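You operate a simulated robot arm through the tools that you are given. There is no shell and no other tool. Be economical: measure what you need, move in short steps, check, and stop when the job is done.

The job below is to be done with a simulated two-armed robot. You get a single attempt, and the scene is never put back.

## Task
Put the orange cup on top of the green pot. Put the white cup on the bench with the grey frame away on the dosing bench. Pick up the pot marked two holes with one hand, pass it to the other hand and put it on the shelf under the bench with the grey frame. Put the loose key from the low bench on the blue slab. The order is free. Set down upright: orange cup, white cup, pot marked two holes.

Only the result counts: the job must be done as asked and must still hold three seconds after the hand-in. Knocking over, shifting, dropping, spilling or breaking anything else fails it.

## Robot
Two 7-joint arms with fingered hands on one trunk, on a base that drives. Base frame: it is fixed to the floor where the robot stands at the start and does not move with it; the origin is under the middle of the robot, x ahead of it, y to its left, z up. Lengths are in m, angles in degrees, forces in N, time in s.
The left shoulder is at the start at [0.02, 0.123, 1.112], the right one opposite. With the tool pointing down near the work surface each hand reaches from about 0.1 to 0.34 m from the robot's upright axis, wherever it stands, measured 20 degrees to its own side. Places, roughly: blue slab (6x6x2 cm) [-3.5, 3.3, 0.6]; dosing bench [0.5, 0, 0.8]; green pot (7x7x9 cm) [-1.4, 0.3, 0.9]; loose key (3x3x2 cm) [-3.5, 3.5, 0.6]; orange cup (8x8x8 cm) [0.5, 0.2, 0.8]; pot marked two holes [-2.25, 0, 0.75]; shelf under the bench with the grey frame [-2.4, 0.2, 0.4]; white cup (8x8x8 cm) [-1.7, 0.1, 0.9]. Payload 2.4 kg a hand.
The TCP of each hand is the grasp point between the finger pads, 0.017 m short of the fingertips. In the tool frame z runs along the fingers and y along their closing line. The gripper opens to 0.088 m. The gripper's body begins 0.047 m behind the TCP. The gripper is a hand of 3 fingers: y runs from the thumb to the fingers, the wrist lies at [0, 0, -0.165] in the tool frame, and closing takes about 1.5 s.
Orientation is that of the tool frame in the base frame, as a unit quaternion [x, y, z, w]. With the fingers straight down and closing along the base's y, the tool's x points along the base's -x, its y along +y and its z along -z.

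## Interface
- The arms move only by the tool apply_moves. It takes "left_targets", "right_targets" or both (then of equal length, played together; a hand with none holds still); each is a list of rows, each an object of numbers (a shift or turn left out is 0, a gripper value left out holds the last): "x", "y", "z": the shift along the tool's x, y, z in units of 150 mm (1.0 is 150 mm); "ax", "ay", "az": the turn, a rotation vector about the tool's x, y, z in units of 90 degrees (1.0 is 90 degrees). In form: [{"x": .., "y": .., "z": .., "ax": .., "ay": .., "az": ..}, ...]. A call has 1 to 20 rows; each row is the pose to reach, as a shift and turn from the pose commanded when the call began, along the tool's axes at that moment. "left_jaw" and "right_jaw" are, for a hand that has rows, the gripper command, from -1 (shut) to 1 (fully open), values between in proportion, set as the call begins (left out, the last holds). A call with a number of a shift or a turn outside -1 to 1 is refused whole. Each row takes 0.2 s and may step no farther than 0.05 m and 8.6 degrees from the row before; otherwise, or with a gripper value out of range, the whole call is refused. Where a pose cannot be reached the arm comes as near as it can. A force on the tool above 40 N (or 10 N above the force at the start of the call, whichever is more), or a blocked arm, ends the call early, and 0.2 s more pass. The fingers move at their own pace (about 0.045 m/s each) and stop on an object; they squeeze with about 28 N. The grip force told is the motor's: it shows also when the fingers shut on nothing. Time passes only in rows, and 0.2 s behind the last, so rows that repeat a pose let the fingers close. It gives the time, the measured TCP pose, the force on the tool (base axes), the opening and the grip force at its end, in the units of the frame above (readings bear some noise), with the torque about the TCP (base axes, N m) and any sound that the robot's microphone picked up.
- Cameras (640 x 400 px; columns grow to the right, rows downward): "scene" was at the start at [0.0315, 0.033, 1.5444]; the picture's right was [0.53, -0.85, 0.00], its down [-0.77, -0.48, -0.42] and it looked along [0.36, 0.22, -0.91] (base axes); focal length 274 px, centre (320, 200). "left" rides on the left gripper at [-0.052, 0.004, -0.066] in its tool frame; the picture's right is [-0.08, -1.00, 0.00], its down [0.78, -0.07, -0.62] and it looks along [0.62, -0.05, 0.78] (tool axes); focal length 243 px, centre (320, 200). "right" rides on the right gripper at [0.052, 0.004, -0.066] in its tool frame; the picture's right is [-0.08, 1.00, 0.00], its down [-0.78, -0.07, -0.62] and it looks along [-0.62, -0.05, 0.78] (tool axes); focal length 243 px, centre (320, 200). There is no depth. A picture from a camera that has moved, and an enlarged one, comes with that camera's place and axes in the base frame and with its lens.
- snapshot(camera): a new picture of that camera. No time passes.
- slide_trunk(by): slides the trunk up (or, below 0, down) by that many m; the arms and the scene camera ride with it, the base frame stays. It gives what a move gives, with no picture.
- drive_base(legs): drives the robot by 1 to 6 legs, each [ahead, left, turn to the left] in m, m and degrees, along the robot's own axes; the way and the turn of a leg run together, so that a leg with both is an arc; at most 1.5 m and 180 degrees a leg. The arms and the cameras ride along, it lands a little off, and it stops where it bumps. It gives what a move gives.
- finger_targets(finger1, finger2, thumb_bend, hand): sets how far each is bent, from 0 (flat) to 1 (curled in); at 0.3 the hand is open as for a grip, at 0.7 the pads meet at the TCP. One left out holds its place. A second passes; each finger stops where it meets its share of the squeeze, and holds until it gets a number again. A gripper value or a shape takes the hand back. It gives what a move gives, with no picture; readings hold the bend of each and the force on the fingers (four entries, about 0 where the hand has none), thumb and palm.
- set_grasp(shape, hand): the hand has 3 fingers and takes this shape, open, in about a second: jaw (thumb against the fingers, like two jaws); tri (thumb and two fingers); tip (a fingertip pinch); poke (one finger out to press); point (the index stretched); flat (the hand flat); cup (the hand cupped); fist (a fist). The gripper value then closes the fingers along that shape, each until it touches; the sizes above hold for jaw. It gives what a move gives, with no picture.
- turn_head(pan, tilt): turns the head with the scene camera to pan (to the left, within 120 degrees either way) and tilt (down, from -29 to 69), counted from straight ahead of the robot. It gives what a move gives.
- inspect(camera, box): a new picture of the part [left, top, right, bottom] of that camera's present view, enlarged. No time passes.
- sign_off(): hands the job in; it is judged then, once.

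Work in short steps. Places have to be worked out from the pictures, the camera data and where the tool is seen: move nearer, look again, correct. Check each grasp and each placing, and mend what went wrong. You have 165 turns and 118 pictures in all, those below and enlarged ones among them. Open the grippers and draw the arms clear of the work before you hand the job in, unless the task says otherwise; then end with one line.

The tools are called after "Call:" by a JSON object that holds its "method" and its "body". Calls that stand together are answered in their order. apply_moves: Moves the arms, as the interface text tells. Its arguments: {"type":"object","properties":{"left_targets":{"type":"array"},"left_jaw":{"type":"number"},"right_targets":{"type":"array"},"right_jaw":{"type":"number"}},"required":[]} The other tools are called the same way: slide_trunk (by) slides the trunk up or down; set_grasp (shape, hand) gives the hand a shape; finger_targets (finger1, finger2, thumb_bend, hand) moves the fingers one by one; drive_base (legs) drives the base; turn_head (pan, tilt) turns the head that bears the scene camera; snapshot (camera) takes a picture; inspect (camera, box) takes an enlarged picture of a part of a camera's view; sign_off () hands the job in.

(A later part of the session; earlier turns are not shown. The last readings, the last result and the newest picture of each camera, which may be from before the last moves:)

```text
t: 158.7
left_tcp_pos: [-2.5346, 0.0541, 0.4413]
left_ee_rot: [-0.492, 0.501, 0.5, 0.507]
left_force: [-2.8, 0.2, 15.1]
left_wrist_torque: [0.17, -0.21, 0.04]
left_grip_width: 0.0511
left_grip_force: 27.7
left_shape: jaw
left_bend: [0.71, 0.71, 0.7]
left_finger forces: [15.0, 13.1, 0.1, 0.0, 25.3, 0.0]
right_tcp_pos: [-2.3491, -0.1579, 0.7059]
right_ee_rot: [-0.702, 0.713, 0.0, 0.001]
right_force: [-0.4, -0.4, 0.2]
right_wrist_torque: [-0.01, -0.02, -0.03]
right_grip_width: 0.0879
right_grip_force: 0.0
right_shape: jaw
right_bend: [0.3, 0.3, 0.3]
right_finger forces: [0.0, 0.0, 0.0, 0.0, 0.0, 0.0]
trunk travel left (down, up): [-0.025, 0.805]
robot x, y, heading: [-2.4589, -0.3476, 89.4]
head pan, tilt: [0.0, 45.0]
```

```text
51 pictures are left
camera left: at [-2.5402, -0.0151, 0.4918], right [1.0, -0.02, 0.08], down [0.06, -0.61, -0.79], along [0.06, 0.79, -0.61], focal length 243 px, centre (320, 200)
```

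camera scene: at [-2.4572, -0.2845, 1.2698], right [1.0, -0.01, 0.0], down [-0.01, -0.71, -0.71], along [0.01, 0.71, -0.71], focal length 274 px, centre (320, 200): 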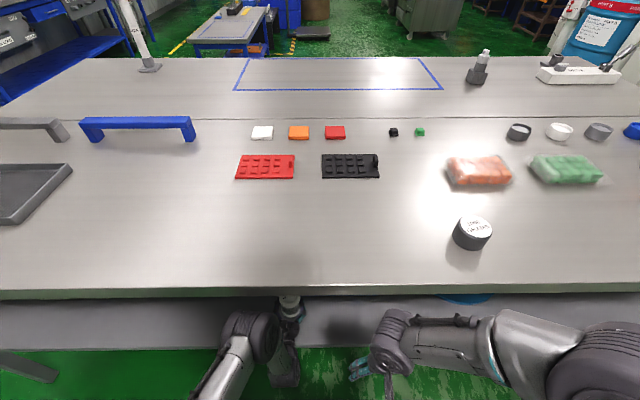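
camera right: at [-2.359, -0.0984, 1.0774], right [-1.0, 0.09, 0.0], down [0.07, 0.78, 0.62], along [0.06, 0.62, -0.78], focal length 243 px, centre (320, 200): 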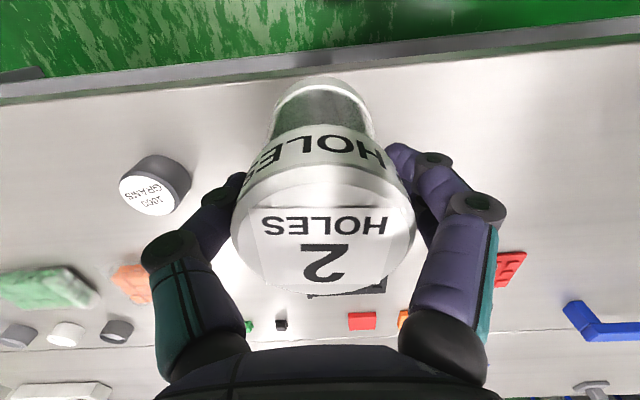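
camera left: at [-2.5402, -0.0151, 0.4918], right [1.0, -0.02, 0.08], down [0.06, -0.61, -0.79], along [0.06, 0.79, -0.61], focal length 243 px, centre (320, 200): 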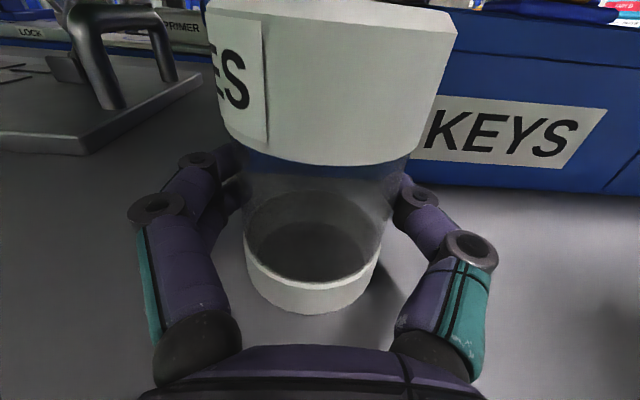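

Pot touches the shelf (15 N). I ease 1.5 mm, open the left hand and look.

Call:
{"method": "apply_moves", "body": {"left_targets": [{"x": -0.005}, {"x": -0.01}]}}

Call:
{"method": "apply_moves", "body": {"left_targets": [{}, {}, {}, {}, {}, {}, {}, {}], "left_jaw": 1}}

Call:
{"method": "snapshot", "body": {"camera": "left"}}

```text
t: 159.3
left_tcp_pos: [-2.5357, 0.0521, 0.4422]
left_ee_rot: [-0.492, 0.502, 0.499, 0.506]
left_force: [-1.1, 5.0, 12.5]
left_wrist_torque: [0.11, -0.21, 0.08]
left_grip_width: 0.0508
left_grip_force: 27.6
left_shape: jaw
left_bend: [0.71, 0.71, 0.7]
left_finger forces: [14.3, 12.5, 0.0, 0.1, 26.2, 0.0]
right_tcp_pos: [-2.3494, -0.1576, 0.7075]
right_ee_rot: [-0.702, 0.712, 0.0, 0.001]
right_force: [1.1, 0.0, 0.7]
right_wrist_torque: [0.03, 0.01, 0.01]
right_grip_width: 0.0881
right_grip_force: 0.0
right_shape: jaw
right_bend: [0.3, 0.3, 0.3]
right_finger forces: [0.1, 0.1, 0.0, 0.1, 0.0, 0.0]
trunk travel left (down, up): [-0.025, 0.805]
robot x, y, heading: [-2.459, -0.3448, 89.1]
head pan, tilt: [0.0, 45.0]
```

```text
t: 161.1
left_tcp_pos: [-2.5359, 0.0532, 0.4411]
left_ee_rot: [-0.494, 0.503, 0.499, 0.505]
left_force: [0.2, 0.5, -0.7]
left_wrist_torque: [0.04, 0.0, 0.01]
left_grip_width: 0.0879
left_grip_force: 0.1
left_shape: jaw
left_bend: [0.3, 0.3, 0.3]
left_finger forces: [0.0, 0.1, 0.1, 0.0, 0.0, 0.0]
right_tcp_pos: [-2.3489, -0.1559, 0.7063]
right_ee_rot: [-0.702, 0.712, 0.001, 0.0]
right_force: [0.0, -0.4, 0.1]
right_wrist_torque: [0.0, -0.01, -0.02]
right_grip_width: 0.0877
right_grip_force: 0.1
right_shape: jaw
right_bend: [0.3, 0.3, 0.3]
right_finger forces: [0.0, 0.0, 0.0, 0.1, 0.0, 0.1]
trunk travel left (down, up): [-0.025, 0.805]
robot x, y, heading: [-2.4557, -0.3479, 89.1]
head pan, tilt: [0.0, 45.0]
```

```text
50 pictures are left
camera left: at [-2.5406, -0.0159, 0.492], right [1.0, -0.02, 0.08], down [0.06, -0.62, -0.79], along [0.06, 0.79, -0.61], focal length 243 px, centre (320, 200)
```

left: 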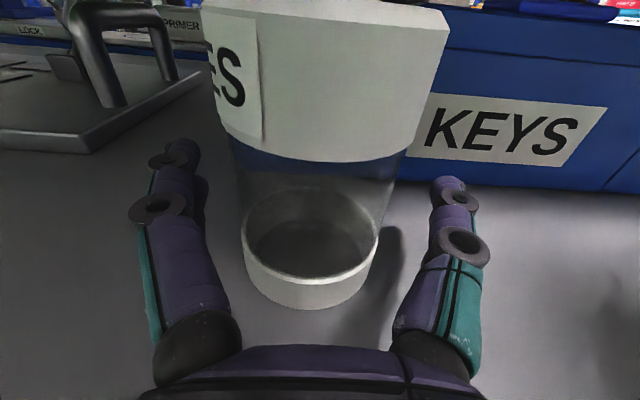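

The pot stands upright and free. I withdraw the left hand straight back, then back the base away.

Call:
{"method": "apply_moves", "body": {"left_targets": [{"z": -0.1}, {"z": -0.3}, {"z": -0.55}, {"z": -0.7}]}}

Call:
{"method": "drive_base", "body": {"legs": [[-0.3, 0, 0]]}}

Call:
{"method": "snapshot", "body": {"camera": "scene"}}

Call:
{"method": "snapshot", "body": {"camera": "left"}}

```text
t: 162.1
left_tcp_pos: [-2.5368, -0.0518, 0.4409]
left_ee_rot: [-0.493, 0.502, 0.499, 0.505]
left_force: [0.1, 0.4, 0.6]
left_wrist_torque: [-0.03, 0.0, 0.01]
left_grip_width: 0.0877
left_grip_force: 0.1
left_shape: jaw
left_bend: [0.3, 0.3, 0.3]
left_finger forces: [0.0, 0.0, 0.0, 0.0, 0.0, 0.0]
right_tcp_pos: [-2.3495, -0.1568, 0.7056]
right_ee_rot: [-0.702, 0.712, 0.0, 0.001]
right_force: [-0.2, 0.2, 0.3]
right_wrist_torque: [0.01, -0.02, -0.01]
right_grip_width: 0.0876
right_grip_force: 0.1
right_shape: jaw
right_bend: [0.3, 0.3, 0.3]
right_finger forces: [0.0, 0.0, 0.0, 0.0, 0.0, 0.1]
trunk travel left (down, up): [-0.025, 0.805]
robot x, y, heading: [-2.4553, -0.3438, 89.2]
head pan, tilt: [0.0, 45.0]
```

```text
t: 164.2
left_tcp_pos: [-2.5426, -0.3491, 0.4415]
left_ee_rot: [-0.496, 0.501, 0.501, 0.503]
left_force: [0.2, 0.0, -0.8]
left_wrist_torque: [0.03, -0.02, 0.02]
left_grip_width: 0.0875
left_grip_force: 0.0
left_shape: jaw
left_bend: [0.3, 0.3, 0.3]
left_finger forces: [0.1, 0.1, 0.1, 0.1, 0.0, 0.0]
right_tcp_pos: [-2.353, -0.4523, 0.7058]
right_ee_rot: [-0.705, 0.71, 0.0, 0.0]
right_force: [0.4, -0.2, -0.8]
right_wrist_torque: [-0.04, 0.01, -0.03]
right_grip_width: 0.0875
right_grip_force: 0.0
right_shape: jaw
right_bend: [0.3, 0.3, 0.3]
right_finger forces: [0.1, 0.0, 0.0, 0.0, 0.0, 0.1]
trunk travel left (down, up): [-0.025, 0.805]
robot x, y, heading: [-2.4606, -0.6445, 89.4]
head pan, tilt: [0.0, 45.0]
```

```text
49 pictures are left
camera scene: at [-2.461, -0.5814, 1.2698], right [1.0, -0.01, 0.0], down [-0.01, -0.71, -0.71], along [0.01, 0.71, -0.71], focal length 274 px, centre (320, 200)
```

scene: 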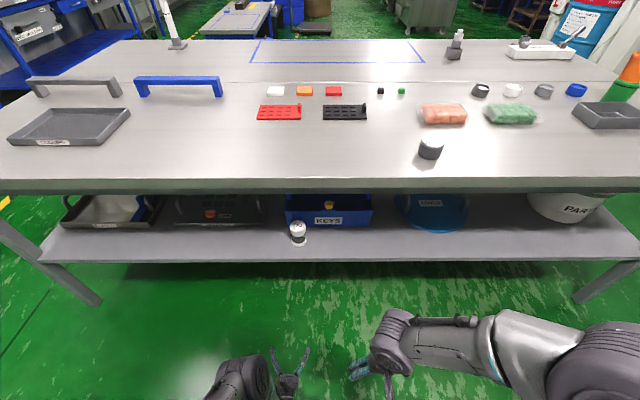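

```text
48 pictures are left
camera left: at [-2.547, -0.417, 0.4916], right [1.0, -0.01, 0.08], down [0.06, -0.62, -0.79], along [0.06, 0.79, -0.61], focal length 243 px, centre (320, 200)
```

left: 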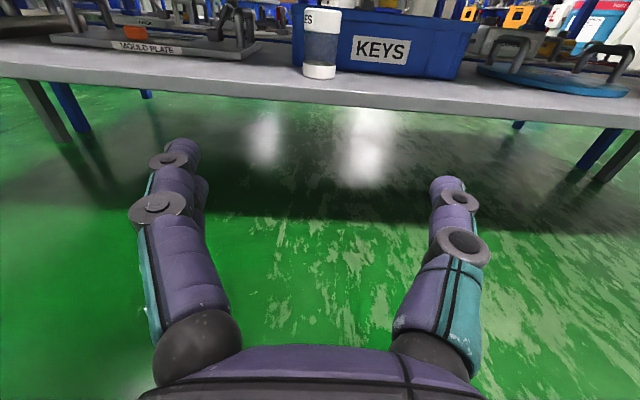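

Pot is well placed on the shelf. Now for the key: raise the trunk, turn the left hand downwards again, and head for the low bench.

Call:
{"method": "slide_trunk", "body": {"by": 0.3}}

Call:
{"method": "apply_moves", "body": {"left_targets": [{"ay": 0.09}, {"ay": 0.18}, {"ay": 0.27}, {"ay": 0.36}, {"ay": 0.45}, {"ay": 0.54}, {"ay": 0.63}, {"ay": 0.72}, {"ay": 0.81}, {"ay": 0.9}, {"ay": 0.99}]}}

Call:
{"method": "apply_moves", "body": {"left_targets": [{"z": -0.3}, {"z": -0.6}, {"z": -0.9}, {"z": -1.0, "x": 0.2}, {"z": -1.0, "x": 0.5}]}}

Call:
{"method": "turn_head", "body": {"pan": 20, "tilt": 15}}

Call:
{"method": "snapshot", "body": {"camera": "scene"}}

```text
t: 167.2
left_tcp_pos: [-2.5429, -0.3483, 0.7406]
left_ee_rot: [-0.495, 0.5, 0.501, 0.503]
left_force: [-0.7, -0.7, -0.5]
left_wrist_torque: [-0.02, 0.01, -0.01]
left_grip_width: 0.0878
left_grip_force: 0.2
left_shape: jaw
left_bend: [0.3, 0.3, 0.3]
left_finger forces: [0.0, 0.1, 0.0, 0.0, 0.1, 0.0]
right_tcp_pos: [-2.353, -0.4537, 1.0066]
right_ee_rot: [-0.704, 0.71, 0.001, 0.001]
right_force: [-0.6, -0.7, 0.0]
right_wrist_torque: [-0.01, 0.05, -0.02]
right_grip_width: 0.0879
right_grip_force: 0.0
right_shape: jaw
right_bend: [0.3, 0.3, 0.3]
right_finger forces: [0.0, 0.1, 0.0, 0.0, 0.0, 0.1]
trunk travel left (down, up): [-0.325, 0.505]
robot x, y, heading: [-2.4616, -0.6425, 89.3]
head pan, tilt: [0.0, 45.0]
```

```text
t: 169.6
left_tcp_pos: [-2.5421, -0.3483, 0.7411]
left_ee_rot: [-0.703, 0.711, 0.009, 0.008]
left_force: [0.0, 0.2, 0.6]
left_wrist_torque: [0.01, -0.01, -0.01]
left_grip_width: 0.0879
left_grip_force: 0.2
left_shape: jaw
left_bend: [0.3, 0.3, 0.3]
left_finger forces: [0.1, 0.0, 0.1, 0.0, 0.0, 0.0]
right_tcp_pos: [-2.3537, -0.4536, 1.0065]
right_ee_rot: [-0.704, 0.71, 0.001, 0.001]
right_force: [0.0, 1.2, -1.0]
right_wrist_torque: [-0.03, 0.01, 0.0]
right_grip_width: 0.088
right_grip_force: 0.1
right_shape: jaw
right_bend: [0.3, 0.3, 0.3]
right_finger forces: [0.0, 0.0, 0.0, 0.1, 0.1, 0.0]
trunk travel left (down, up): [-0.325, 0.505]
robot x, y, heading: [-2.4591, -0.6481, 89.5]
head pan, tilt: [0.0, 45.0]
```

```text
t: 170.8
left_tcp_pos: [-2.5421, -0.4284, 0.887]
left_ee_rot: [-0.704, 0.71, 0.009, 0.008]
left_force: [0.0, 0.0, -0.2]
left_wrist_torque: [-0.01, 0.01, 0.0]
left_grip_width: 0.0878
left_grip_force: 0.0
left_shape: jaw
left_bend: [0.3, 0.3, 0.3]
left_finger forces: [0.0, 0.0, 0.0, 0.1, 0.0, 0.1]
right_tcp_pos: [-2.3523, -0.4534, 1.0062]
right_ee_rot: [-0.705, 0.709, 0.001, 0.0]
right_force: [-0.1, 1.0, 0.5]
right_wrist_torque: [-0.01, -0.01, -0.02]
right_grip_width: 0.088
right_grip_force: 0.1
right_shape: jaw
right_bend: [0.3, 0.3, 0.3]
right_finger forces: [0.0, 0.0, 0.0, 0.0, 0.1, 0.0]
trunk travel left (down, up): [-0.325, 0.505]
robot x, y, heading: [-2.463, -0.6452, 89.3]
head pan, tilt: [0.0, 45.0]
```

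```text
t: 171.7
left_tcp_pos: [-2.5408, -0.4259, 0.8866]
left_ee_rot: [-0.704, 0.71, 0.008, 0.007]
left_force: [0.4, 0.1, 0.4]
left_wrist_torque: [0.0, -0.04, -0.01]
left_grip_width: 0.0876
left_grip_force: 0.0
left_shape: jaw
left_bend: [0.3, 0.3, 0.3]
left_finger forces: [0.0, 0.0, 0.0, 0.0, 0.1, 0.0]
right_tcp_pos: [-2.354, -0.4535, 1.0052]
right_ee_rot: [-0.704, 0.71, 0.001, 0.001]
right_force: [-0.1, 0.4, 0.6]
right_wrist_torque: [0.04, -0.05, 0.0]
right_grip_width: 0.0882
right_grip_force: 0.1
right_shape: jaw
right_bend: [0.3, 0.3, 0.3]
right_finger forces: [0.0, 0.1, 0.0, 0.0, 0.0, 0.0]
trunk travel left (down, up): [-0.325, 0.505]
robot x, y, heading: [-2.4582, -0.6434, 89.4]
head pan, tilt: [20.0, 15.0]
```

```text
47 pictures are left
camera scene: at [-2.4929, -0.5746, 1.6165], right [0.94, 0.33, 0.0], down [0.09, -0.24, -0.97], along [-0.32, 0.91, -0.26], focal length 274 px, centre (320, 200)
```

scene: 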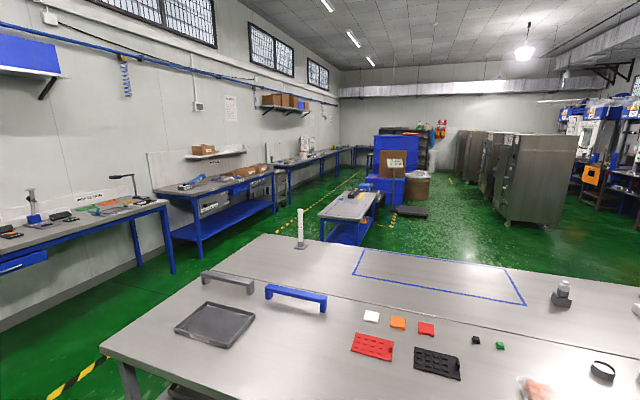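

The low bench lies ahead-left, spanning about x -3.75…-3.1, y 2.4…3.75. I go around the west end of the big bench (corridor ~1.3 m wide) and look again.

Call:
{"method": "drive_base", "body": {"legs": [[0, 1.5, 0.5], [0, 0.1, 0], [1.3, 0, 0]]}}

Call:
{"method": "turn_head", "body": {"pan": -20, "tilt": 25}}

Call:
{"method": "snapshot", "body": {"camera": "scene"}}

```text
t: 186.1
left_tcp_pos: [-4.1889, 0.8614, 0.8873]
left_ee_rot: [0.708, -0.706, -0.009, -0.007]
left_force: [0.1, -0.5, 0.1]
left_wrist_torque: [-0.05, -0.02, 0.01]
left_grip_width: 0.088
left_grip_force: 0.2
left_shape: jaw
left_bend: [0.3, 0.3, 0.3]
left_finger forces: [0.0, 0.0, 0.0, 0.0, 0.0, 0.0]
right_tcp_pos: [-4.0003, 0.8386, 1.0067]
right_ee_rot: [0.709, -0.705, -0.001, 0.0]
right_force: [0.7, -0.2, -0.5]
right_wrist_torque: [0.04, -0.01, 0.03]
right_grip_width: 0.0879
right_grip_force: 0.1
right_shape: jaw
right_bend: [0.3, 0.3, 0.3]
right_finger forces: [0.0, 0.0, 0.0, 0.0, 0.0, 0.0]
trunk travel left (down, up): [-0.325, 0.505]
robot x, y, heading: [-4.1069, 0.6462, 90.2]
head pan, tilt: [20.0, 15.0]
```

```text
t: 187.2
left_tcp_pos: [-4.1898, 0.8605, 0.8869]
left_ee_rot: [0.709, -0.706, -0.009, -0.008]
left_force: [0.1, -0.7, -0.4]
left_wrist_torque: [-0.01, 0.01, 0.05]
left_grip_width: 0.0879
left_grip_force: 0.0
left_shape: jaw
left_bend: [0.3, 0.3, 0.3]
left_finger forces: [0.1, 0.0, 0.1, 0.1, 0.0, 0.0]
right_tcp_pos: [-3.9994, 0.837, 1.0063]
right_ee_rot: [0.709, -0.705, -0.001, -0.001]
right_force: [-0.3, -0.7, 0.4]
right_wrist_torque: [-0.01, -0.01, 0.0]
right_grip_width: 0.088
right_grip_force: 0.2
right_shape: jaw
right_bend: [0.3, 0.3, 0.3]
right_finger forces: [0.0, 0.0, 0.0, 0.0, 0.0, 0.1]
trunk travel left (down, up): [-0.325, 0.505]
robot x, y, heading: [-4.1039, 0.6433, 90.0]
head pan, tilt: [-20.0, 25.0]
```

```text
46 pictures are left
camera scene: at [-4.0751, 0.7131, 1.6004], right [0.94, -0.34, 0.0], down [-0.14, -0.4, -0.91], along [0.31, 0.85, -0.42], focal length 274 px, centre (320, 200)
```

scene: 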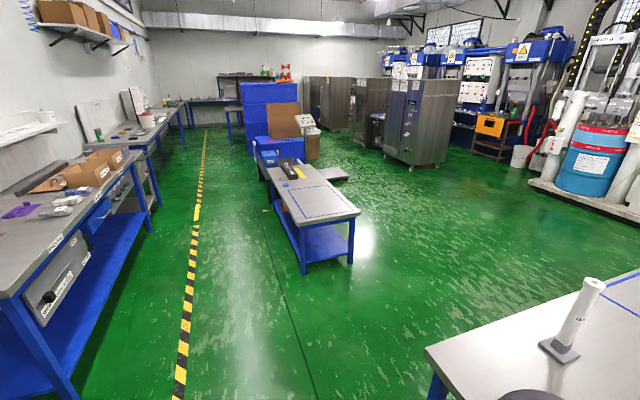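

Low bench spans x≈-3.62…-3.07, y≈2.45…3.95. The west side is free floor. I zoom at the bench top.

Call:
{"method": "inspect", "body": {"camera": "scene", "box": [245, 130, 365, 230]}}

```text
4.00 times, centred on (305, 180) of scene
camera zoom: at [-4.0751, 0.7131, 1.6004], right [0.94, -0.34, 0.0], down [-0.14, -0.4, -0.91], along [0.31, 0.85, -0.42], focal length 1096 px, centre (380, 280)
```

zoom: 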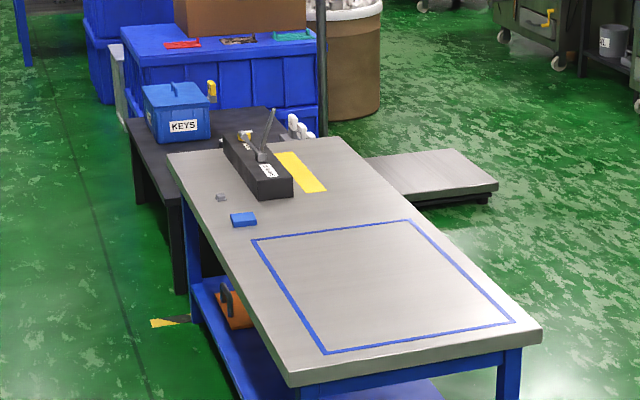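

Slab near (-3.52, 3.24), loose key near (-3.54, 3.43). I drive alongside and turn to face the bench.

Call:
{"method": "drive_base", "body": {"legs": [[1.4, 0, 0], [1.3, 0, 0], [0, 0, -90]]}}

Call:
{"method": "turn_head", "body": {"pan": 0, "tilt": 55}}

Call:
{"method": "snapshot", "body": {"camera": "scene"}}

```text
t: 204.2
left_tcp_pos: [-3.9335, 3.4497, 0.887]
left_ee_rot: [-0.009, 1.0, 0.002, 0.011]
left_force: [-0.3, 0.1, 0.3]
left_wrist_torque: [-0.03, 0.0, 0.01]
left_grip_width: 0.0881
left_grip_force: 0.1
left_shape: jaw
left_bend: [0.3, 0.3, 0.3]
left_finger forces: [0.0, 0.1, 0.1, 0.0, 0.1, 0.1]
right_tcp_pos: [-3.9542, 3.2592, 1.0061]
right_ee_rot: [-0.01, 1.0, 0.001, 0.001]
right_force: [0.5, -0.5, 0.4]
right_wrist_torque: [0.01, 0.0, -0.02]
right_grip_width: 0.088
right_grip_force: 0.0
right_shape: jaw
right_bend: [0.3, 0.3, 0.3]
right_finger forces: [0.1, 0.1, 0.0, 0.0, 0.0, 0.0]
trunk travel left (down, up): [-0.325, 0.505]
robot x, y, heading: [-4.1497, 3.3603, 1.1]
head pan, tilt: [-20.0, 25.0]
```

```text
t: 205.2
left_tcp_pos: [-3.9332, 3.4483, 0.8851]
left_ee_rot: [-0.009, 1.0, 0.001, 0.011]
left_force: [0.3, -0.4, -0.2]
left_wrist_torque: [0.03, 0.02, 0.0]
left_grip_width: 0.0875
left_grip_force: 0.2
left_shape: jaw
left_bend: [0.3, 0.3, 0.3]
left_finger forces: [0.0, 0.0, 0.0, 0.0, 0.0, 0.0]
right_tcp_pos: [-3.9547, 3.2595, 1.0063]
right_ee_rot: [-0.01, 1.0, 0.001, 0.0]
right_force: [0.5, 0.3, -0.2]
right_wrist_torque: [0.01, -0.04, 0.02]
right_grip_width: 0.0877
right_grip_force: 0.1
right_shape: jaw
right_bend: [0.3, 0.3, 0.3]
right_finger forces: [0.0, 0.0, 0.0, 0.0, 0.0, 0.1]
trunk travel left (down, up): [-0.325, 0.505]
robot x, y, heading: [-4.1504, 3.3611, 1.0]
head pan, tilt: [0.0, 55.0]
```

```text
44 pictures are left
camera scene: at [-4.0958, 3.3642, 1.5564], right [0.02, -1.0, 0.0], down [-0.82, -0.02, -0.57], along [0.57, 0.01, -0.82], focal length 274 px, centre (320, 200)
```

scene: 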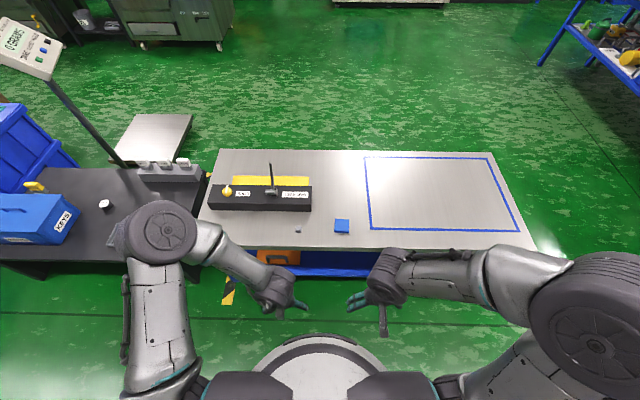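

Key ≈(-3.56, 3.46), slab ≈(-3.545, 3.285). Zoom in to see the key's shape.

Call:
{"method": "inspect", "body": {"camera": "scene", "box": [270, 190, 370, 255]}}

Call:
{"method": "slide_trunk", "body": {"by": -0.15}}

Call:
{"method": "drive_base", "body": {"legs": [[0.24, 0.02, -1]]}}

Call:
{"method": "snapshot", "body": {"camera": "scene"}}

```text
6.15 times, centred on (320, 222) of scene
camera zoom: at [-4.0958, 3.3642, 1.5564], right [0.02, -1.0, 0.0], down [-0.82, -0.02, -0.57], along [0.57, 0.01, -0.82], focal length 1687 px, centre (320, 62)
```

zoom: 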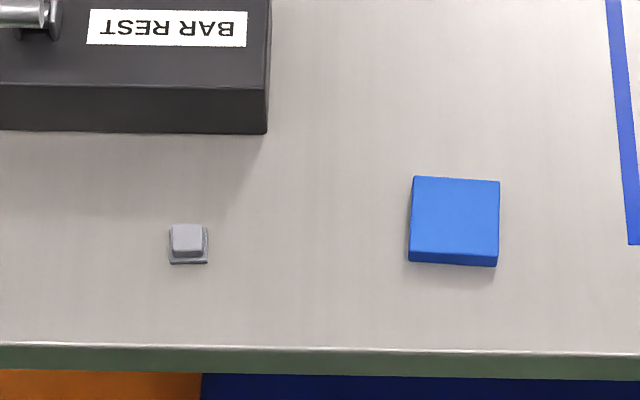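

```text
t: 206.9
left_tcp_pos: [-3.9341, 3.4483, 0.7372]
left_ee_rot: [-0.009, 1.0, 0.001, 0.012]
left_force: [-0.5, 0.1, -0.4]
left_wrist_torque: [-0.01, -0.03, -0.01]
left_grip_width: 0.088
left_grip_force: 0.1
left_shape: jaw
left_bend: [0.3, 0.3, 0.3]
left_finger forces: [0.1, 0.1, 0.0, 0.1, 0.1, 0.0]
right_tcp_pos: [-3.9562, 3.2589, 0.8564]
right_ee_rot: [-0.009, 1.0, 0.0, 0.001]
right_force: [-0.1, 0.0, 0.8]
right_wrist_torque: [0.0, 0.02, 0.02]
right_grip_width: 0.0878
right_grip_force: 0.0
right_shape: jaw
right_bend: [0.3, 0.3, 0.3]
right_finger forces: [0.1, 0.1, 0.0, 0.0, 0.1, 0.0]
trunk travel left (down, up): [-0.175, 0.655]
robot x, y, heading: [-4.1467, 3.3632, 1.1]
head pan, tilt: [0.0, 55.0]
```

```text
t: 208.7
left_tcp_pos: [-3.6889, 3.4667, 0.7371]
left_ee_rot: [0.001, 1.0, 0.002, 0.012]
left_force: [-0.6, 0.9, -0.3]
left_wrist_torque: [-0.02, 0.03, -0.03]
left_grip_width: 0.0883
left_grip_force: 0.0
left_shape: jaw
left_bend: [0.3, 0.3, 0.3]
left_finger forces: [0.0, 0.1, 0.1, 0.0, 0.1, 0.0]
right_tcp_pos: [-3.7133, 3.2776, 0.8544]
right_ee_rot: [0.001, 1.0, 0.0, 0.001]
right_force: [-0.3, -0.5, 1.1]
right_wrist_torque: [-0.01, 0.01, -0.01]
right_grip_width: 0.0876
right_grip_force: 0.0
right_shape: jaw
right_bend: [0.3, 0.3, 0.3]
right_finger forces: [0.1, 0.0, 0.1, 0.1, 0.0, 0.0]
trunk travel left (down, up): [-0.175, 0.655]
robot x, y, heading: [-3.9053, 3.3855, -0.3]
head pan, tilt: [0.0, 55.0]
```

```text
42 pictures are left
camera scene: at [-3.8527, 3.3851, 1.4063], right [0.0, -1.0, 0.0], down [-0.82, 0.0, -0.57], along [0.57, 0.0, -0.82], focal length 274 px, centre (320, 200)
```

scene: 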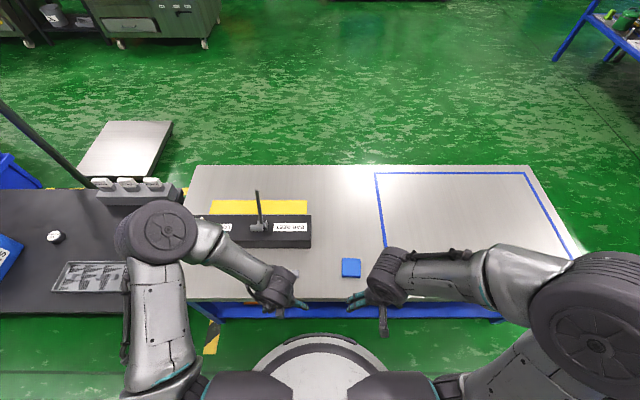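

The key is a ~25 mm stepped cap, aligned with the bench. Bring the left hand above it and look.

Call:
{"method": "apply_moves", "body": {"left_targets": [{"x": -0.3, "y": -0.01}, {"x": -0.6, "y": -0.03}, {"x": -0.88, "y": -0.03}, {"x": -0.88, "y": -0.03, "z": 0.25}]}}

Call:
{"method": "snapshot", "body": {"camera": "left"}}

```text
t: 209.7
left_tcp_pos: [-3.5553, 3.4631, 0.7027]
left_ee_rot: [0.002, 1.0, 0.002, 0.011]
left_force: [0.1, -0.8, 0.4]
left_wrist_torque: [-0.01, 0.01, -0.01]
left_grip_width: 0.0877
left_grip_force: 0.1
left_shape: jaw
left_bend: [0.3, 0.3, 0.3]
left_finger forces: [0.0, 0.1, 0.0, 0.0, 0.0, 0.0]
right_tcp_pos: [-3.7139, 3.2767, 0.8559]
right_ee_rot: [0.001, 1.0, 0.0, 0.001]
right_force: [-0.1, -0.1, 0.2]
right_wrist_torque: [0.0, -0.01, -0.01]
right_grip_width: 0.0879
right_grip_force: 0.1
right_shape: jaw
right_bend: [0.3, 0.3, 0.3]
right_finger forces: [0.0, 0.0, 0.1, 0.0, 0.0, 0.1]
trunk travel left (down, up): [-0.175, 0.655]
robot x, y, heading: [-3.9056, 3.3806, -0.1]
head pan, tilt: [0.0, 55.0]
```

```text
41 pictures are left
camera left: at [-3.5039, 3.4644, 0.7682], right [0.08, -1.0, 0.0], down [-0.8, -0.07, 0.6], along [-0.6, -0.05, -0.8], focal length 243 px, centre (320, 200)
```

left: 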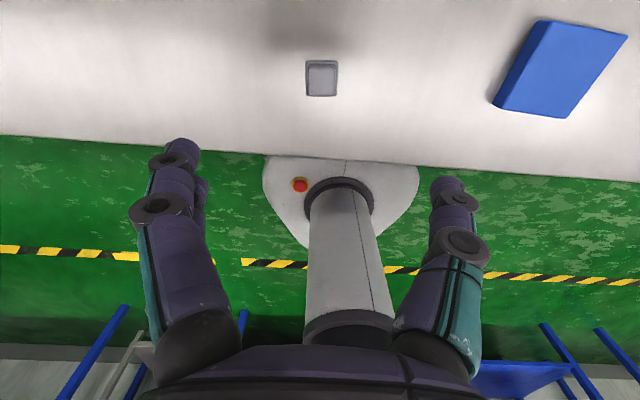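

Triangulation gives the key at about (-3.545, 3.4605), z≈0.54. Descend to 0.62 and re-check.

Call:
{"method": "apply_moves", "body": {"left_targets": [{"x": -0.068, "y": -0.017, "z": 0.2}, {"x": -0.068, "y": -0.017, "z": 0.4}, {"x": -0.068, "y": -0.017, "z": 0.54}]}}

Call:
{"method": "snapshot", "body": {"camera": "left"}}

```text
t: 210.5
left_tcp_pos: [-3.5431, 3.4584, 0.6208]
left_ee_rot: [0.002, 1.0, 0.001, 0.013]
left_force: [-0.3, -0.3, -0.2]
left_wrist_torque: [0.02, 0.0, 0.0]
left_grip_width: 0.0881
left_grip_force: 0.2
left_shape: jaw
left_bend: [0.3, 0.3, 0.3]
left_finger forces: [0.1, 0.0, 0.1, 0.0, 0.1, 0.0]
right_tcp_pos: [-3.7134, 3.2777, 0.8561]
right_ee_rot: [0.001, 1.0, 0.0, 0.001]
right_force: [-0.3, 0.4, -0.7]
right_wrist_torque: [0.0, 0.01, 0.01]
right_grip_width: 0.0877
right_grip_force: 0.2
right_shape: jaw
right_bend: [0.3, 0.3, 0.3]
right_finger forces: [0.0, 0.1, 0.1, 0.0, 0.1, 0.1]
trunk travel left (down, up): [-0.175, 0.655]
robot x, y, heading: [-3.9066, 3.384, -0.2]
head pan, tilt: [0.0, 55.0]
```

```text
40 pictures are left
camera left: at [-3.4926, 3.4605, 0.6872], right [0.08, -1.0, 0.0], down [-0.8, -0.07, 0.6], along [-0.6, -0.05, -0.8], focal length 243 px, centre (320, 200)
```

left: 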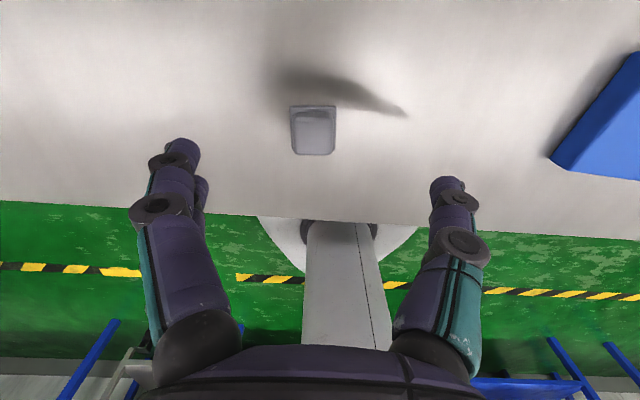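

Key top is between 0.53 and 0.56. I go down another 3.5 cm (fingers straddle the key) and look again.

Call:
{"method": "apply_moves", "body": {"left_targets": [{"x": 0.02, "y": 0.012, "z": 0.12}, {"x": 0.02, "y": 0.012, "z": 0.23}]}}

Call:
{"method": "snapshot", "body": {"camera": "left"}}

```text
t: 211.1
left_tcp_pos: [-3.5465, 3.4616, 0.5865]
left_ee_rot: [0.002, 1.0, 0.001, 0.011]
left_force: [0.2, -0.5, -0.3]
left_wrist_torque: [0.0, -0.04, 0.0]
left_grip_width: 0.0874
left_grip_force: 0.1
left_shape: jaw
left_bend: [0.3, 0.3, 0.3]
left_finger forces: [0.0, 0.1, 0.0, 0.0, 0.0, 0.1]
right_tcp_pos: [-3.7139, 3.277, 0.8557]
right_ee_rot: [0.001, 1.0, 0.0, 0.002]
right_force: [-0.1, 0.2, 0.5]
right_wrist_torque: [0.01, 0.01, 0.01]
right_grip_width: 0.0881
right_grip_force: 0.1
right_shape: jaw
right_bend: [0.3, 0.3, 0.3]
right_finger forces: [0.1, 0.1, 0.0, 0.0, 0.1, 0.0]
trunk travel left (down, up): [-0.175, 0.655]
robot x, y, heading: [-3.9054, 3.3808, -0.2]
head pan, tilt: [0.0, 55.0]
```

```text
39 pictures are left
camera left: at [-3.4957, 3.4637, 0.6526], right [0.08, -1.0, 0.0], down [-0.8, -0.07, 0.6], along [-0.6, -0.05, -0.8], focal length 243 px, centre (320, 200)
```

left: 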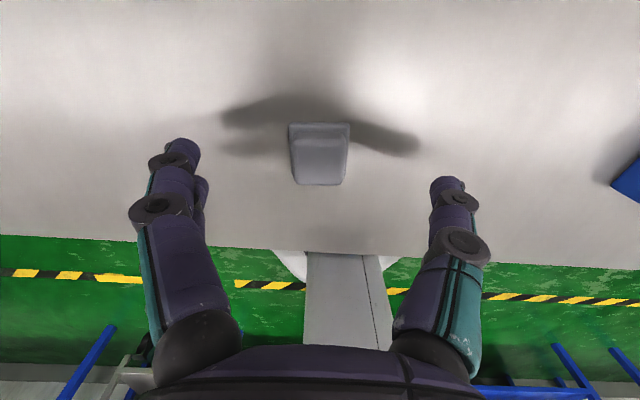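

Key is under the TCP within a few mm. Lower in 4 mm steps watching the force.

Call:
{"method": "apply_moves", "body": {"left_targets": [{"z": 0.03}, {"z": 0.06}, {"z": 0.09}, {"z": 0.12}]}}

Call:
{"method": "snapshot", "body": {"camera": "left"}}

```text
t: 212.1
left_tcp_pos: [-3.545, 3.4608, 0.5691]
left_ee_rot: [0.002, 1.0, 0.002, 0.012]
left_force: [-0.7, -0.2, 0.6]
left_wrist_torque: [0.07, 0.01, 0.01]
left_grip_width: 0.0878
left_grip_force: 0.1
left_shape: jaw
left_bend: [0.3, 0.3, 0.3]
left_finger forces: [0.1, 0.0, 0.0, 0.0, 0.0, 0.0]
right_tcp_pos: [-3.7136, 3.277, 0.8561]
right_ee_rot: [0.0, 1.0, 0.0, 0.0]
right_force: [0.0, 1.1, -0.3]
right_wrist_torque: [0.04, 0.04, 0.01]
right_grip_width: 0.088
right_grip_force: 0.1
right_shape: jaw
right_bend: [0.3, 0.3, 0.3]
right_finger forces: [0.1, 0.0, 0.0, 0.0, 0.1, 0.1]
trunk travel left (down, up): [-0.175, 0.655]
robot x, y, heading: [-3.9058, 3.384, -0.4]
head pan, tilt: [0.0, 55.0]
```

```text
38 pictures are left
camera left: at [-3.4952, 3.4627, 0.6349], right [0.08, -1.0, 0.0], down [-0.8, -0.06, 0.6], along [-0.6, -0.05, -0.8], focal length 243 px, centre (320, 200)
```

left: 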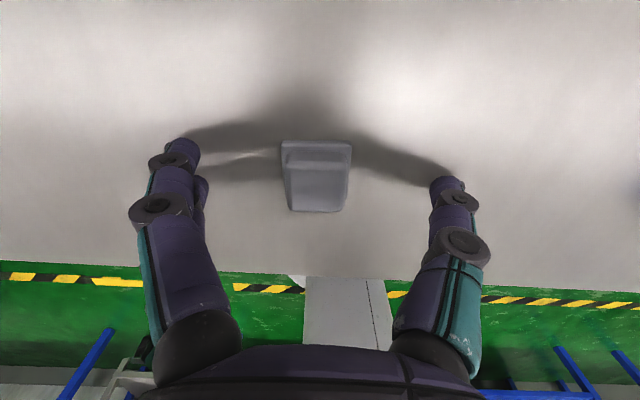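

Finger shadows meet the fingertips, so the bench is just beneath. I go 2 mm steps until slight contact.

Call:
{"method": "apply_moves", "body": {"left_targets": [{"z": 0.014}, {"z": 0.028}, {"z": 0.042}]}}

```text
t: 212.9
left_tcp_pos: [-3.5446, 3.4587, 0.5644]
left_ee_rot: [0.002, 1.0, 0.001, 0.014]
left_force: [-3.5, -0.1, 33.0]
left_wrist_torque: [0.18, 0.1, 0.07]
left_grip_width: 0.0879
left_grip_force: 0.0
left_shape: jaw
left_bend: [0.3, 0.3, 0.3]
left_finger forces: [6.4, 12.0, 0.0, 0.0, 15.0, 0.1]
right_tcp_pos: [-3.716, 3.2761, 0.8565]
right_ee_rot: [0.001, 1.0, 0.001, 0.002]
right_force: [-0.6, 0.0, -0.5]
right_wrist_torque: [0.01, 0.0, 0.01]
right_grip_width: 0.0876
right_grip_force: 0.0
right_shape: jaw
right_bend: [0.3, 0.3, 0.3]
right_finger forces: [0.0, 0.0, 0.1, 0.0, 0.1, 0.1]
trunk travel left (down, up): [-0.175, 0.655]
robot x, y, heading: [-3.9058, 3.3872, -0.2]
head pan, tilt: [0.0, 55.0]
```

Bench contact at TCP 0.565. Raise 4 mm, then close on the key.

Call:
{"method": "apply_moves", "body": {"left_targets": [{"z": -0.02}, {"z": -0.035}]}}

Call:
{"method": "apply_moves", "body": {"left_targets": [{}, {}, {}, {}, {}, {}, {}, {}, {}], "left_jaw": -1}}

Call:
{"method": "snapshot", "body": {"camera": "left"}}

```text
t: 213.5
left_tcp_pos: [-3.5467, 3.4604, 0.5667]
left_ee_rot: [0.001, 1.0, 0.001, 0.01]
left_force: [1.1, 0.9, -0.5]
left_wrist_torque: [0.0, -0.03, -0.01]
left_grip_width: 0.0879
left_grip_force: 0.0
left_shape: jaw
left_bend: [0.3, 0.3, 0.3]
left_finger forces: [0.0, 0.2, 0.1, 0.0, 0.0, 0.0]
right_tcp_pos: [-3.7139, 3.278, 0.8571]
right_ee_rot: [0.001, 1.0, 0.0, 0.0]
right_force: [-0.1, 0.3, -0.4]
right_wrist_torque: [0.03, -0.01, 0.0]
right_grip_width: 0.0881
right_grip_force: 0.0
right_shape: jaw
right_bend: [0.3, 0.3, 0.3]
right_finger forces: [0.0, 0.1, 0.0, 0.1, 0.1, 0.0]
trunk travel left (down, up): [-0.175, 0.655]
robot x, y, heading: [-3.9061, 3.3841, -0.5]
head pan, tilt: [0.0, 55.0]
```

```text
t: 215.5
left_tcp_pos: [-3.5467, 3.4607, 0.5681]
left_ee_rot: [0.001, 1.0, 0.002, 0.012]
left_force: [-0.2, 0.1, 3.2]
left_wrist_torque: [0.02, 0.02, 0.04]
left_grip_width: 0.0201
left_grip_force: 27.9
left_shape: jaw
left_bend: [0.74, 0.73, 0.7]
left_finger forces: [12.5, 12.6, 0.0, 0.1, 25.5, 0.0]
right_tcp_pos: [-3.7133, 3.2759, 0.8561]
right_ee_rot: [0.001, 1.0, 0.0, 0.001]
right_force: [-0.4, -0.3, -0.7]
right_wrist_torque: [-0.02, 0.01, -0.06]
right_grip_width: 0.0878
right_grip_force: 0.0
right_shape: jaw
right_bend: [0.3, 0.3, 0.3]
right_finger forces: [0.0, 0.0, 0.0, 0.0, 0.0, 0.1]
trunk travel left (down, up): [-0.175, 0.655]
robot x, y, heading: [-3.9044, 3.387, -0.1]
head pan, tilt: [0.0, 55.0]
```

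```text
37 pictures are left
camera left: at [-3.4952, 3.4629, 0.634], right [0.08, -1.0, 0.0], down [-0.8, -0.07, 0.6], along [-0.6, -0.05, -0.8], focal length 243 px, centre (320, 200)
```

left: 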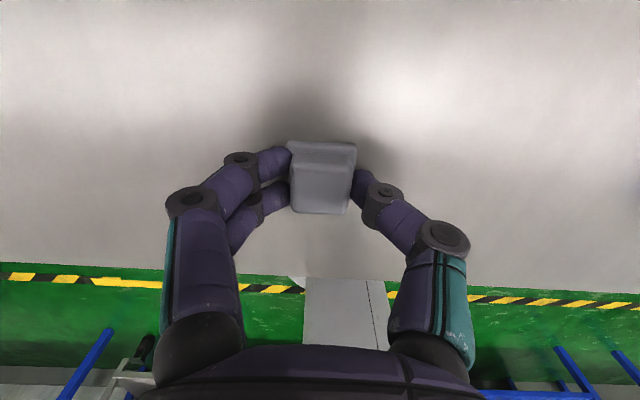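

The key is gripped (20 mm). Lift 7 cm and shift toward the slab, then look.

Call:
{"method": "apply_moves", "body": {"left_targets": [{"z": -0.1}, {"z": -0.3}, {"z": -0.5}, {"z": -0.5, "y": -0.3}, {"z": -0.5, "y": -0.6}, {"z": -0.5, "y": -0.8}]}}

Call:
{"method": "snapshot", "body": {"camera": "left"}}

Call:
{"method": "inspect", "body": {"camera": "scene", "box": [270, 230, 390, 310]}}

```text
t: 216.9
left_tcp_pos: [-3.5466, 3.3394, 0.6412]
left_ee_rot: [0.002, 1.0, 0.001, 0.012]
left_force: [0.5, 0.5, -0.3]
left_wrist_torque: [0.01, 0.0, -0.02]
left_grip_width: 0.02
left_grip_force: 28.3
left_shape: jaw
left_bend: [0.74, 0.73, 0.7]
left_finger forces: [12.3, 12.5, 0.0, 0.0, 24.8, 0.0]
right_tcp_pos: [-3.7145, 3.2768, 0.8561]
right_ee_rot: [0.001, 1.0, 0.001, 0.001]
right_force: [0.4, -1.3, 0.1]
right_wrist_torque: [-0.01, -0.05, 0.0]
right_grip_width: 0.088
right_grip_force: 0.1
right_shape: jaw
right_bend: [0.3, 0.3, 0.3]
right_finger forces: [0.0, 0.0, 0.1, 0.1, 0.0, 0.0]
trunk travel left (down, up): [-0.175, 0.655]
robot x, y, heading: [-3.9075, 3.388, 0.1]
head pan, tilt: [0.0, 55.0]
```

```text
36 pictures are left
camera left: at [-3.4973, 3.3418, 0.7078], right [0.08, -1.0, 0.0], down [-0.8, -0.07, 0.6], along [-0.6, -0.05, -0.8], focal length 243 px, centre (320, 200)
```

left: 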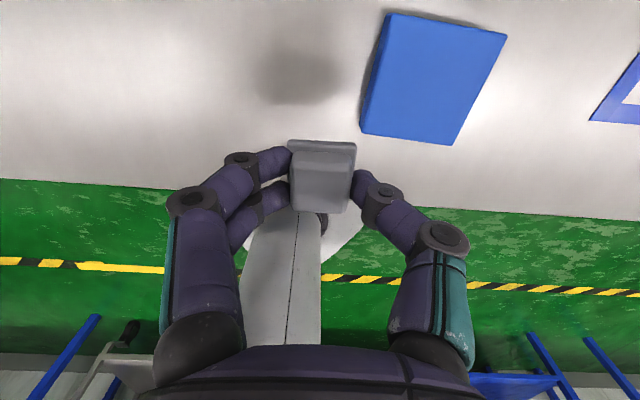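

```text
5.00 times, centred on (330, 270) of scene
camera zoom: at [-3.853, 3.3849, 1.4064], right [0.0, -1.0, 0.0], down [-0.82, 0.0, -0.57], along [0.57, 0.0, -0.82], focal length 1370 px, centre (270, -150)
```

zoom: 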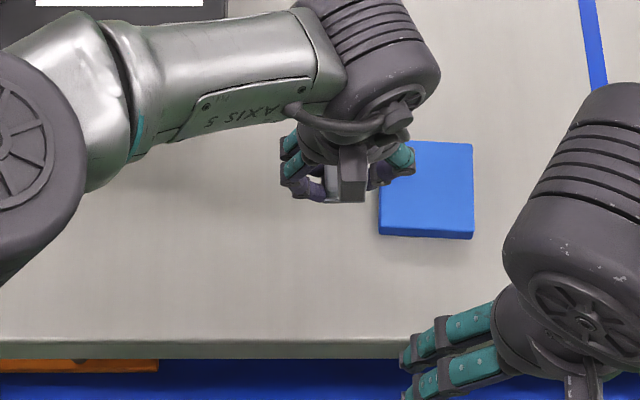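

Slab centre ≈(-3.524, 3.284). Move above it at the same height and verify.

Call:
{"method": "apply_moves", "body": {"left_targets": [{"x": -0.07, "y": -0.18}, {"x": -0.137, "y": -0.37}]}}

Call:
{"method": "snapshot", "body": {"camera": "left"}}

Call:
{"method": "inspect", "body": {"camera": "scene", "box": [270, 230, 390, 310]}}

```text
t: 217.5
left_tcp_pos: [-3.5386, 3.3124, 0.6448]
left_ee_rot: [0.001, 1.0, 0.001, 0.011]
left_force: [0.3, -0.2, -0.6]
left_wrist_torque: [-0.02, -0.03, -0.01]
left_grip_width: 0.0199
left_grip_force: 27.5
left_shape: jaw
left_bend: [0.74, 0.73, 0.7]
left_finger forces: [12.2, 12.4, 0.0, 0.0, 24.8, 0.0]
left hand out of reach, approached as far as the arm can: row 2
right_tcp_pos: [-3.7146, 3.2759, 0.8559]
right_ee_rot: [0.001, 1.0, 0.0, 0.002]
right_force: [-0.7, -0.1, -0.1]
right_wrist_torque: [0.0, 0.0, -0.06]
right_grip_width: 0.0879
right_grip_force: 0.0
right_shape: jaw
right_bend: [0.3, 0.3, 0.3]
right_finger forces: [0.1, 0.0, 0.0, 0.0, 0.0, 0.0]
trunk travel left (down, up): [-0.175, 0.655]
robot x, y, heading: [-3.9032, 3.3844, -0.2]
head pan, tilt: [0.0, 55.0]
```

```text
34 pictures are left
camera left: at [-3.4877, 3.3145, 0.7123], right [0.08, -1.0, 0.0], down [-0.8, -0.07, 0.6], along [-0.6, -0.05, -0.8], focal length 243 px, centre (320, 200)
```

left: 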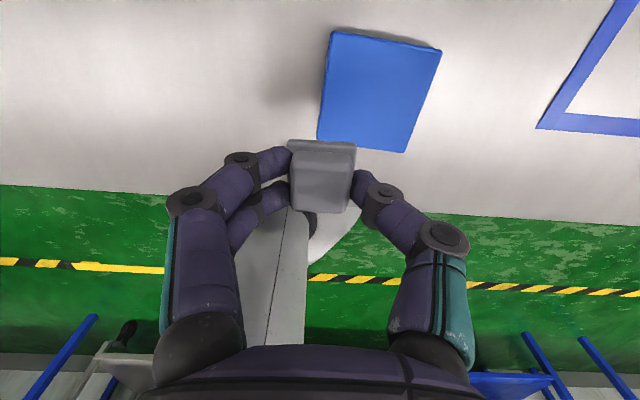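

```text
5.00 times, centred on (330, 270) of scene
camera zoom: at [-3.853, 3.3848, 1.4064], right [0.0, -1.0, 0.0], down [-0.82, 0.0, -0.57], along [0.57, 0.0, -0.82], focal length 1370 px, centre (270, -150)
```

zoom: 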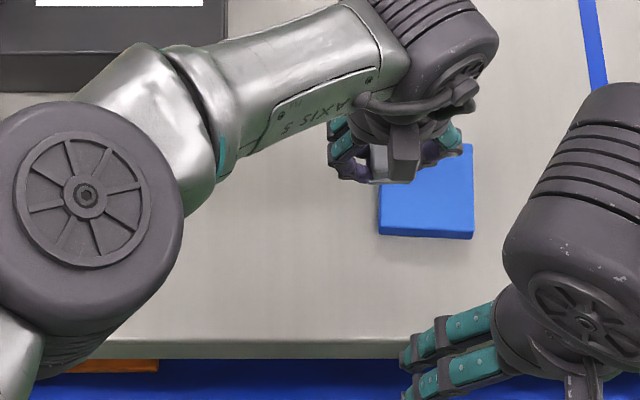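

Out of reach for the left arm here, so I shift the base 0.11 m to the right and 0.02 m ahead.

Call:
{"method": "drive_base", "body": {"legs": [[0.02, -0.11, 0]]}}

```text
t: 218.7
left_tcp_pos: [-3.5186, 3.2038, 0.6463]
left_ee_rot: [0.001, 1.0, 0.002, 0.011]
left_force: [0.0, 0.6, -0.7]
left_wrist_torque: [-0.02, 0.01, 0.01]
left_grip_width: 0.0197
left_grip_force: 27.8
left_shape: jaw
left_bend: [0.74, 0.73, 0.7]
left_finger forces: [12.2, 12.4, 0.0, 0.1, 24.9, 0.0]
right_tcp_pos: [-3.6941, 3.1664, 0.8558]
right_ee_rot: [0.0, 1.0, 0.0, 0.001]
right_force: [0.6, -0.6, 1.1]
right_wrist_torque: [0.03, 0.0, 0.01]
right_grip_width: 0.088
right_grip_force: 0.1
right_shape: jaw
right_bend: [0.3, 0.3, 0.3]
right_finger forces: [0.0, 0.0, 0.1, 0.0, 0.0, 0.0]
trunk travel left (down, up): [-0.175, 0.655]
robot x, y, heading: [-3.8905, 3.2708, -0.1]
head pan, tilt: [0.0, 55.0]
```

Call:
{"method": "apply_moves", "body": {"left_targets": [{"x": 0.02, "y": 0.25}, {"x": 0.05, "y": 0.535}]}}

Call:
{"method": "snapshot", "body": {"camera": "left"}}

Call:
{"method": "inspect", "body": {"camera": "scene", "box": [230, 230, 350, 310]}}

```text
t: 219.3
left_tcp_pos: [-3.5292, 3.2838, 0.6484]
left_ee_rot: [0.001, 1.0, 0.0, 0.011]
left_force: [-0.2, 0.7, 0.4]
left_wrist_torque: [0.01, -0.02, 0.03]
left_grip_width: 0.0198
left_grip_force: 28.1
left_shape: jaw
left_bend: [0.74, 0.73, 0.7]
left_finger forces: [12.3, 12.4, 0.0, 0.0, 24.8, 0.0]
right_tcp_pos: [-3.693, 3.1663, 0.8568]
right_ee_rot: [0.001, 1.0, -0.001, 0.001]
right_force: [-0.4, 0.5, 0.1]
right_wrist_torque: [-0.01, -0.01, 0.02]
right_grip_width: 0.0878
right_grip_force: 0.1
right_shape: jaw
right_bend: [0.3, 0.3, 0.3]
right_finger forces: [0.0, 0.0, 0.1, 0.0, 0.1, 0.1]
trunk travel left (down, up): [-0.175, 0.655]
robot x, y, heading: [-3.8849, 3.2752, -0.0]
head pan, tilt: [0.0, 55.0]
```

```text
32 pictures are left
camera left: at [-3.4771, 3.2865, 0.7144], right [0.08, -1.0, 0.0], down [-0.8, -0.07, 0.6], along [-0.6, -0.05, -0.8], focal length 243 px, centre (320, 200)
```

left: 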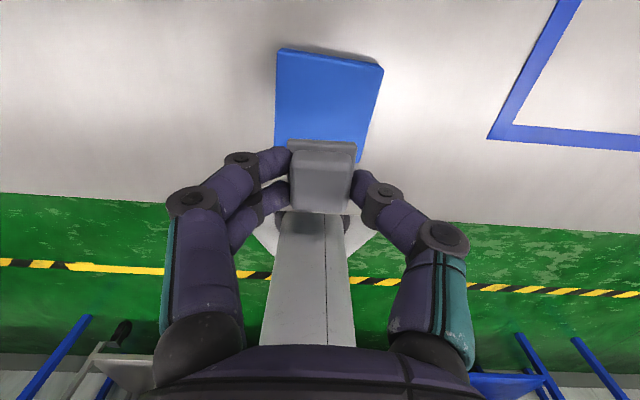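

```text
5.00 times, centred on (290, 270) of scene
camera zoom: at [-3.8334, 3.2745, 1.4064], right [0.0, -1.0, 0.0], down [-0.82, 0.0, -0.57], along [0.57, 0.0, -0.82], focal length 1370 px, centre (470, -150)
```

zoom: 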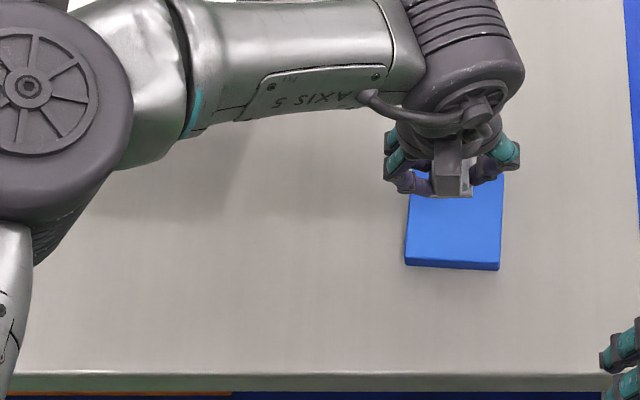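

Alignment is good within a few mm. Lower to just above the slab, then small steps.

Call:
{"method": "apply_moves", "body": {"left_targets": [{"x": -0.02, "z": 0.16}, {"x": -0.02, "z": 0.32}]}}

Call:
{"method": "apply_moves", "body": {"left_targets": [{"z": 0.015}, {"z": 0.03}, {"z": 0.045}, {"z": 0.06}]}}

Call:
{"method": "snapshot", "body": {"camera": "left"}}

```text
t: 219.9
left_tcp_pos: [-3.5227, 3.283, 0.5979]
left_ee_rot: [0.001, 1.0, 0.001, 0.012]
left_force: [0.1, 0.5, -0.2]
left_wrist_torque: [-0.01, -0.01, 0.02]
left_grip_width: 0.0198
left_grip_force: 28.2
left_shape: jaw
left_bend: [0.74, 0.73, 0.7]
left_finger forces: [12.2, 12.4, 0.0, 0.0, 24.8, 0.0]
right_tcp_pos: [-3.6939, 3.1668, 0.8566]
right_ee_rot: [0.001, 1.0, -0.001, 0.001]
right_force: [-1.0, 0.2, 0.2]
right_wrist_torque: [-0.02, -0.02, 0.02]
right_grip_width: 0.0876
right_grip_force: 0.0
right_shape: jaw
right_bend: [0.3, 0.3, 0.3]
right_finger forces: [0.0, 0.0, 0.0, 0.0, 0.1, 0.0]
trunk travel left (down, up): [-0.175, 0.655]
robot x, y, heading: [-3.8811, 3.2716, -0.2]
head pan, tilt: [0.0, 55.0]
```

```text
t: 220.9
left_tcp_pos: [-3.5215, 3.2831, 0.5898]
left_ee_rot: [0.001, 1.0, 0.001, 0.012]
left_force: [-0.1, 0.1, -0.1]
left_wrist_torque: [0.03, -0.03, 0.0]
left_grip_width: 0.02
left_grip_force: 27.6
left_shape: jaw
left_bend: [0.74, 0.73, 0.7]
left_finger forces: [12.2, 12.3, 0.1, 0.1, 24.7, 0.0]
right_tcp_pos: [-3.6945, 3.1673, 0.8557]
right_ee_rot: [0.001, 1.0, 0.0, 0.001]
right_force: [0.7, 0.4, 0.1]
right_wrist_torque: [0.02, 0.0, 0.0]
right_grip_width: 0.0881
right_grip_force: 0.1
right_shape: jaw
right_bend: [0.3, 0.3, 0.3]
right_finger forces: [0.0, 0.0, 0.1, 0.0, 0.1, 0.1]
trunk travel left (down, up): [-0.175, 0.655]
robot x, y, heading: [-3.8809, 3.2748, -0.2]
head pan, tilt: [0.0, 55.0]
```

```text
30 pictures are left
camera left: at [-3.471, 3.2847, 0.6558], right [0.08, -1.0, 0.0], down [-0.8, -0.07, 0.6], along [-0.6, -0.05, -0.8], focal length 243 px, centre (320, 200)
```

left: 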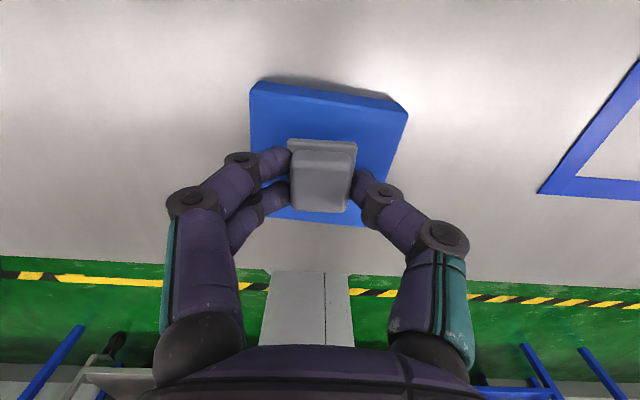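

Not yet in contact; slab centre looks ~5 mm further. Shift 5 mm and keep lowering in 2 mm steps.

Call:
{"method": "apply_moves", "body": {"left_targets": [{"x": -0.033}, {"x": -0.033, "z": 0.014}, {"x": -0.033, "z": 0.028}, {"x": -0.033, "z": 0.035}]}}

```text
t: 221.9
left_tcp_pos: [-3.5166, 3.2829, 0.5856]
left_ee_rot: [0.001, 1.0, 0.001, 0.013]
left_force: [-0.2, 0.4, 2.4]
left_wrist_torque: [0.02, 0.01, 0.01]
left_grip_width: 0.0197
left_grip_force: 28.3
left_shape: jaw
left_bend: [0.74, 0.73, 0.7]
left_finger forces: [12.4, 12.7, 0.0, 0.0, 25.0, 0.1]
right_tcp_pos: [-3.6947, 3.1671, 0.8559]
right_ee_rot: [0.0, 1.0, 0.0, 0.001]
right_force: [0.3, 0.0, -0.2]
right_wrist_torque: [0.04, -0.01, 0.01]
right_grip_width: 0.0877
right_grip_force: 0.1
right_shape: jaw
right_bend: [0.3, 0.3, 0.3]
right_finger forces: [0.0, 0.1, 0.0, 0.0, 0.0, 0.0]
trunk travel left (down, up): [-0.175, 0.655]
robot x, y, heading: [-3.8854, 3.2759, -0.1]
head pan, tilt: [0.0, 55.0]
```

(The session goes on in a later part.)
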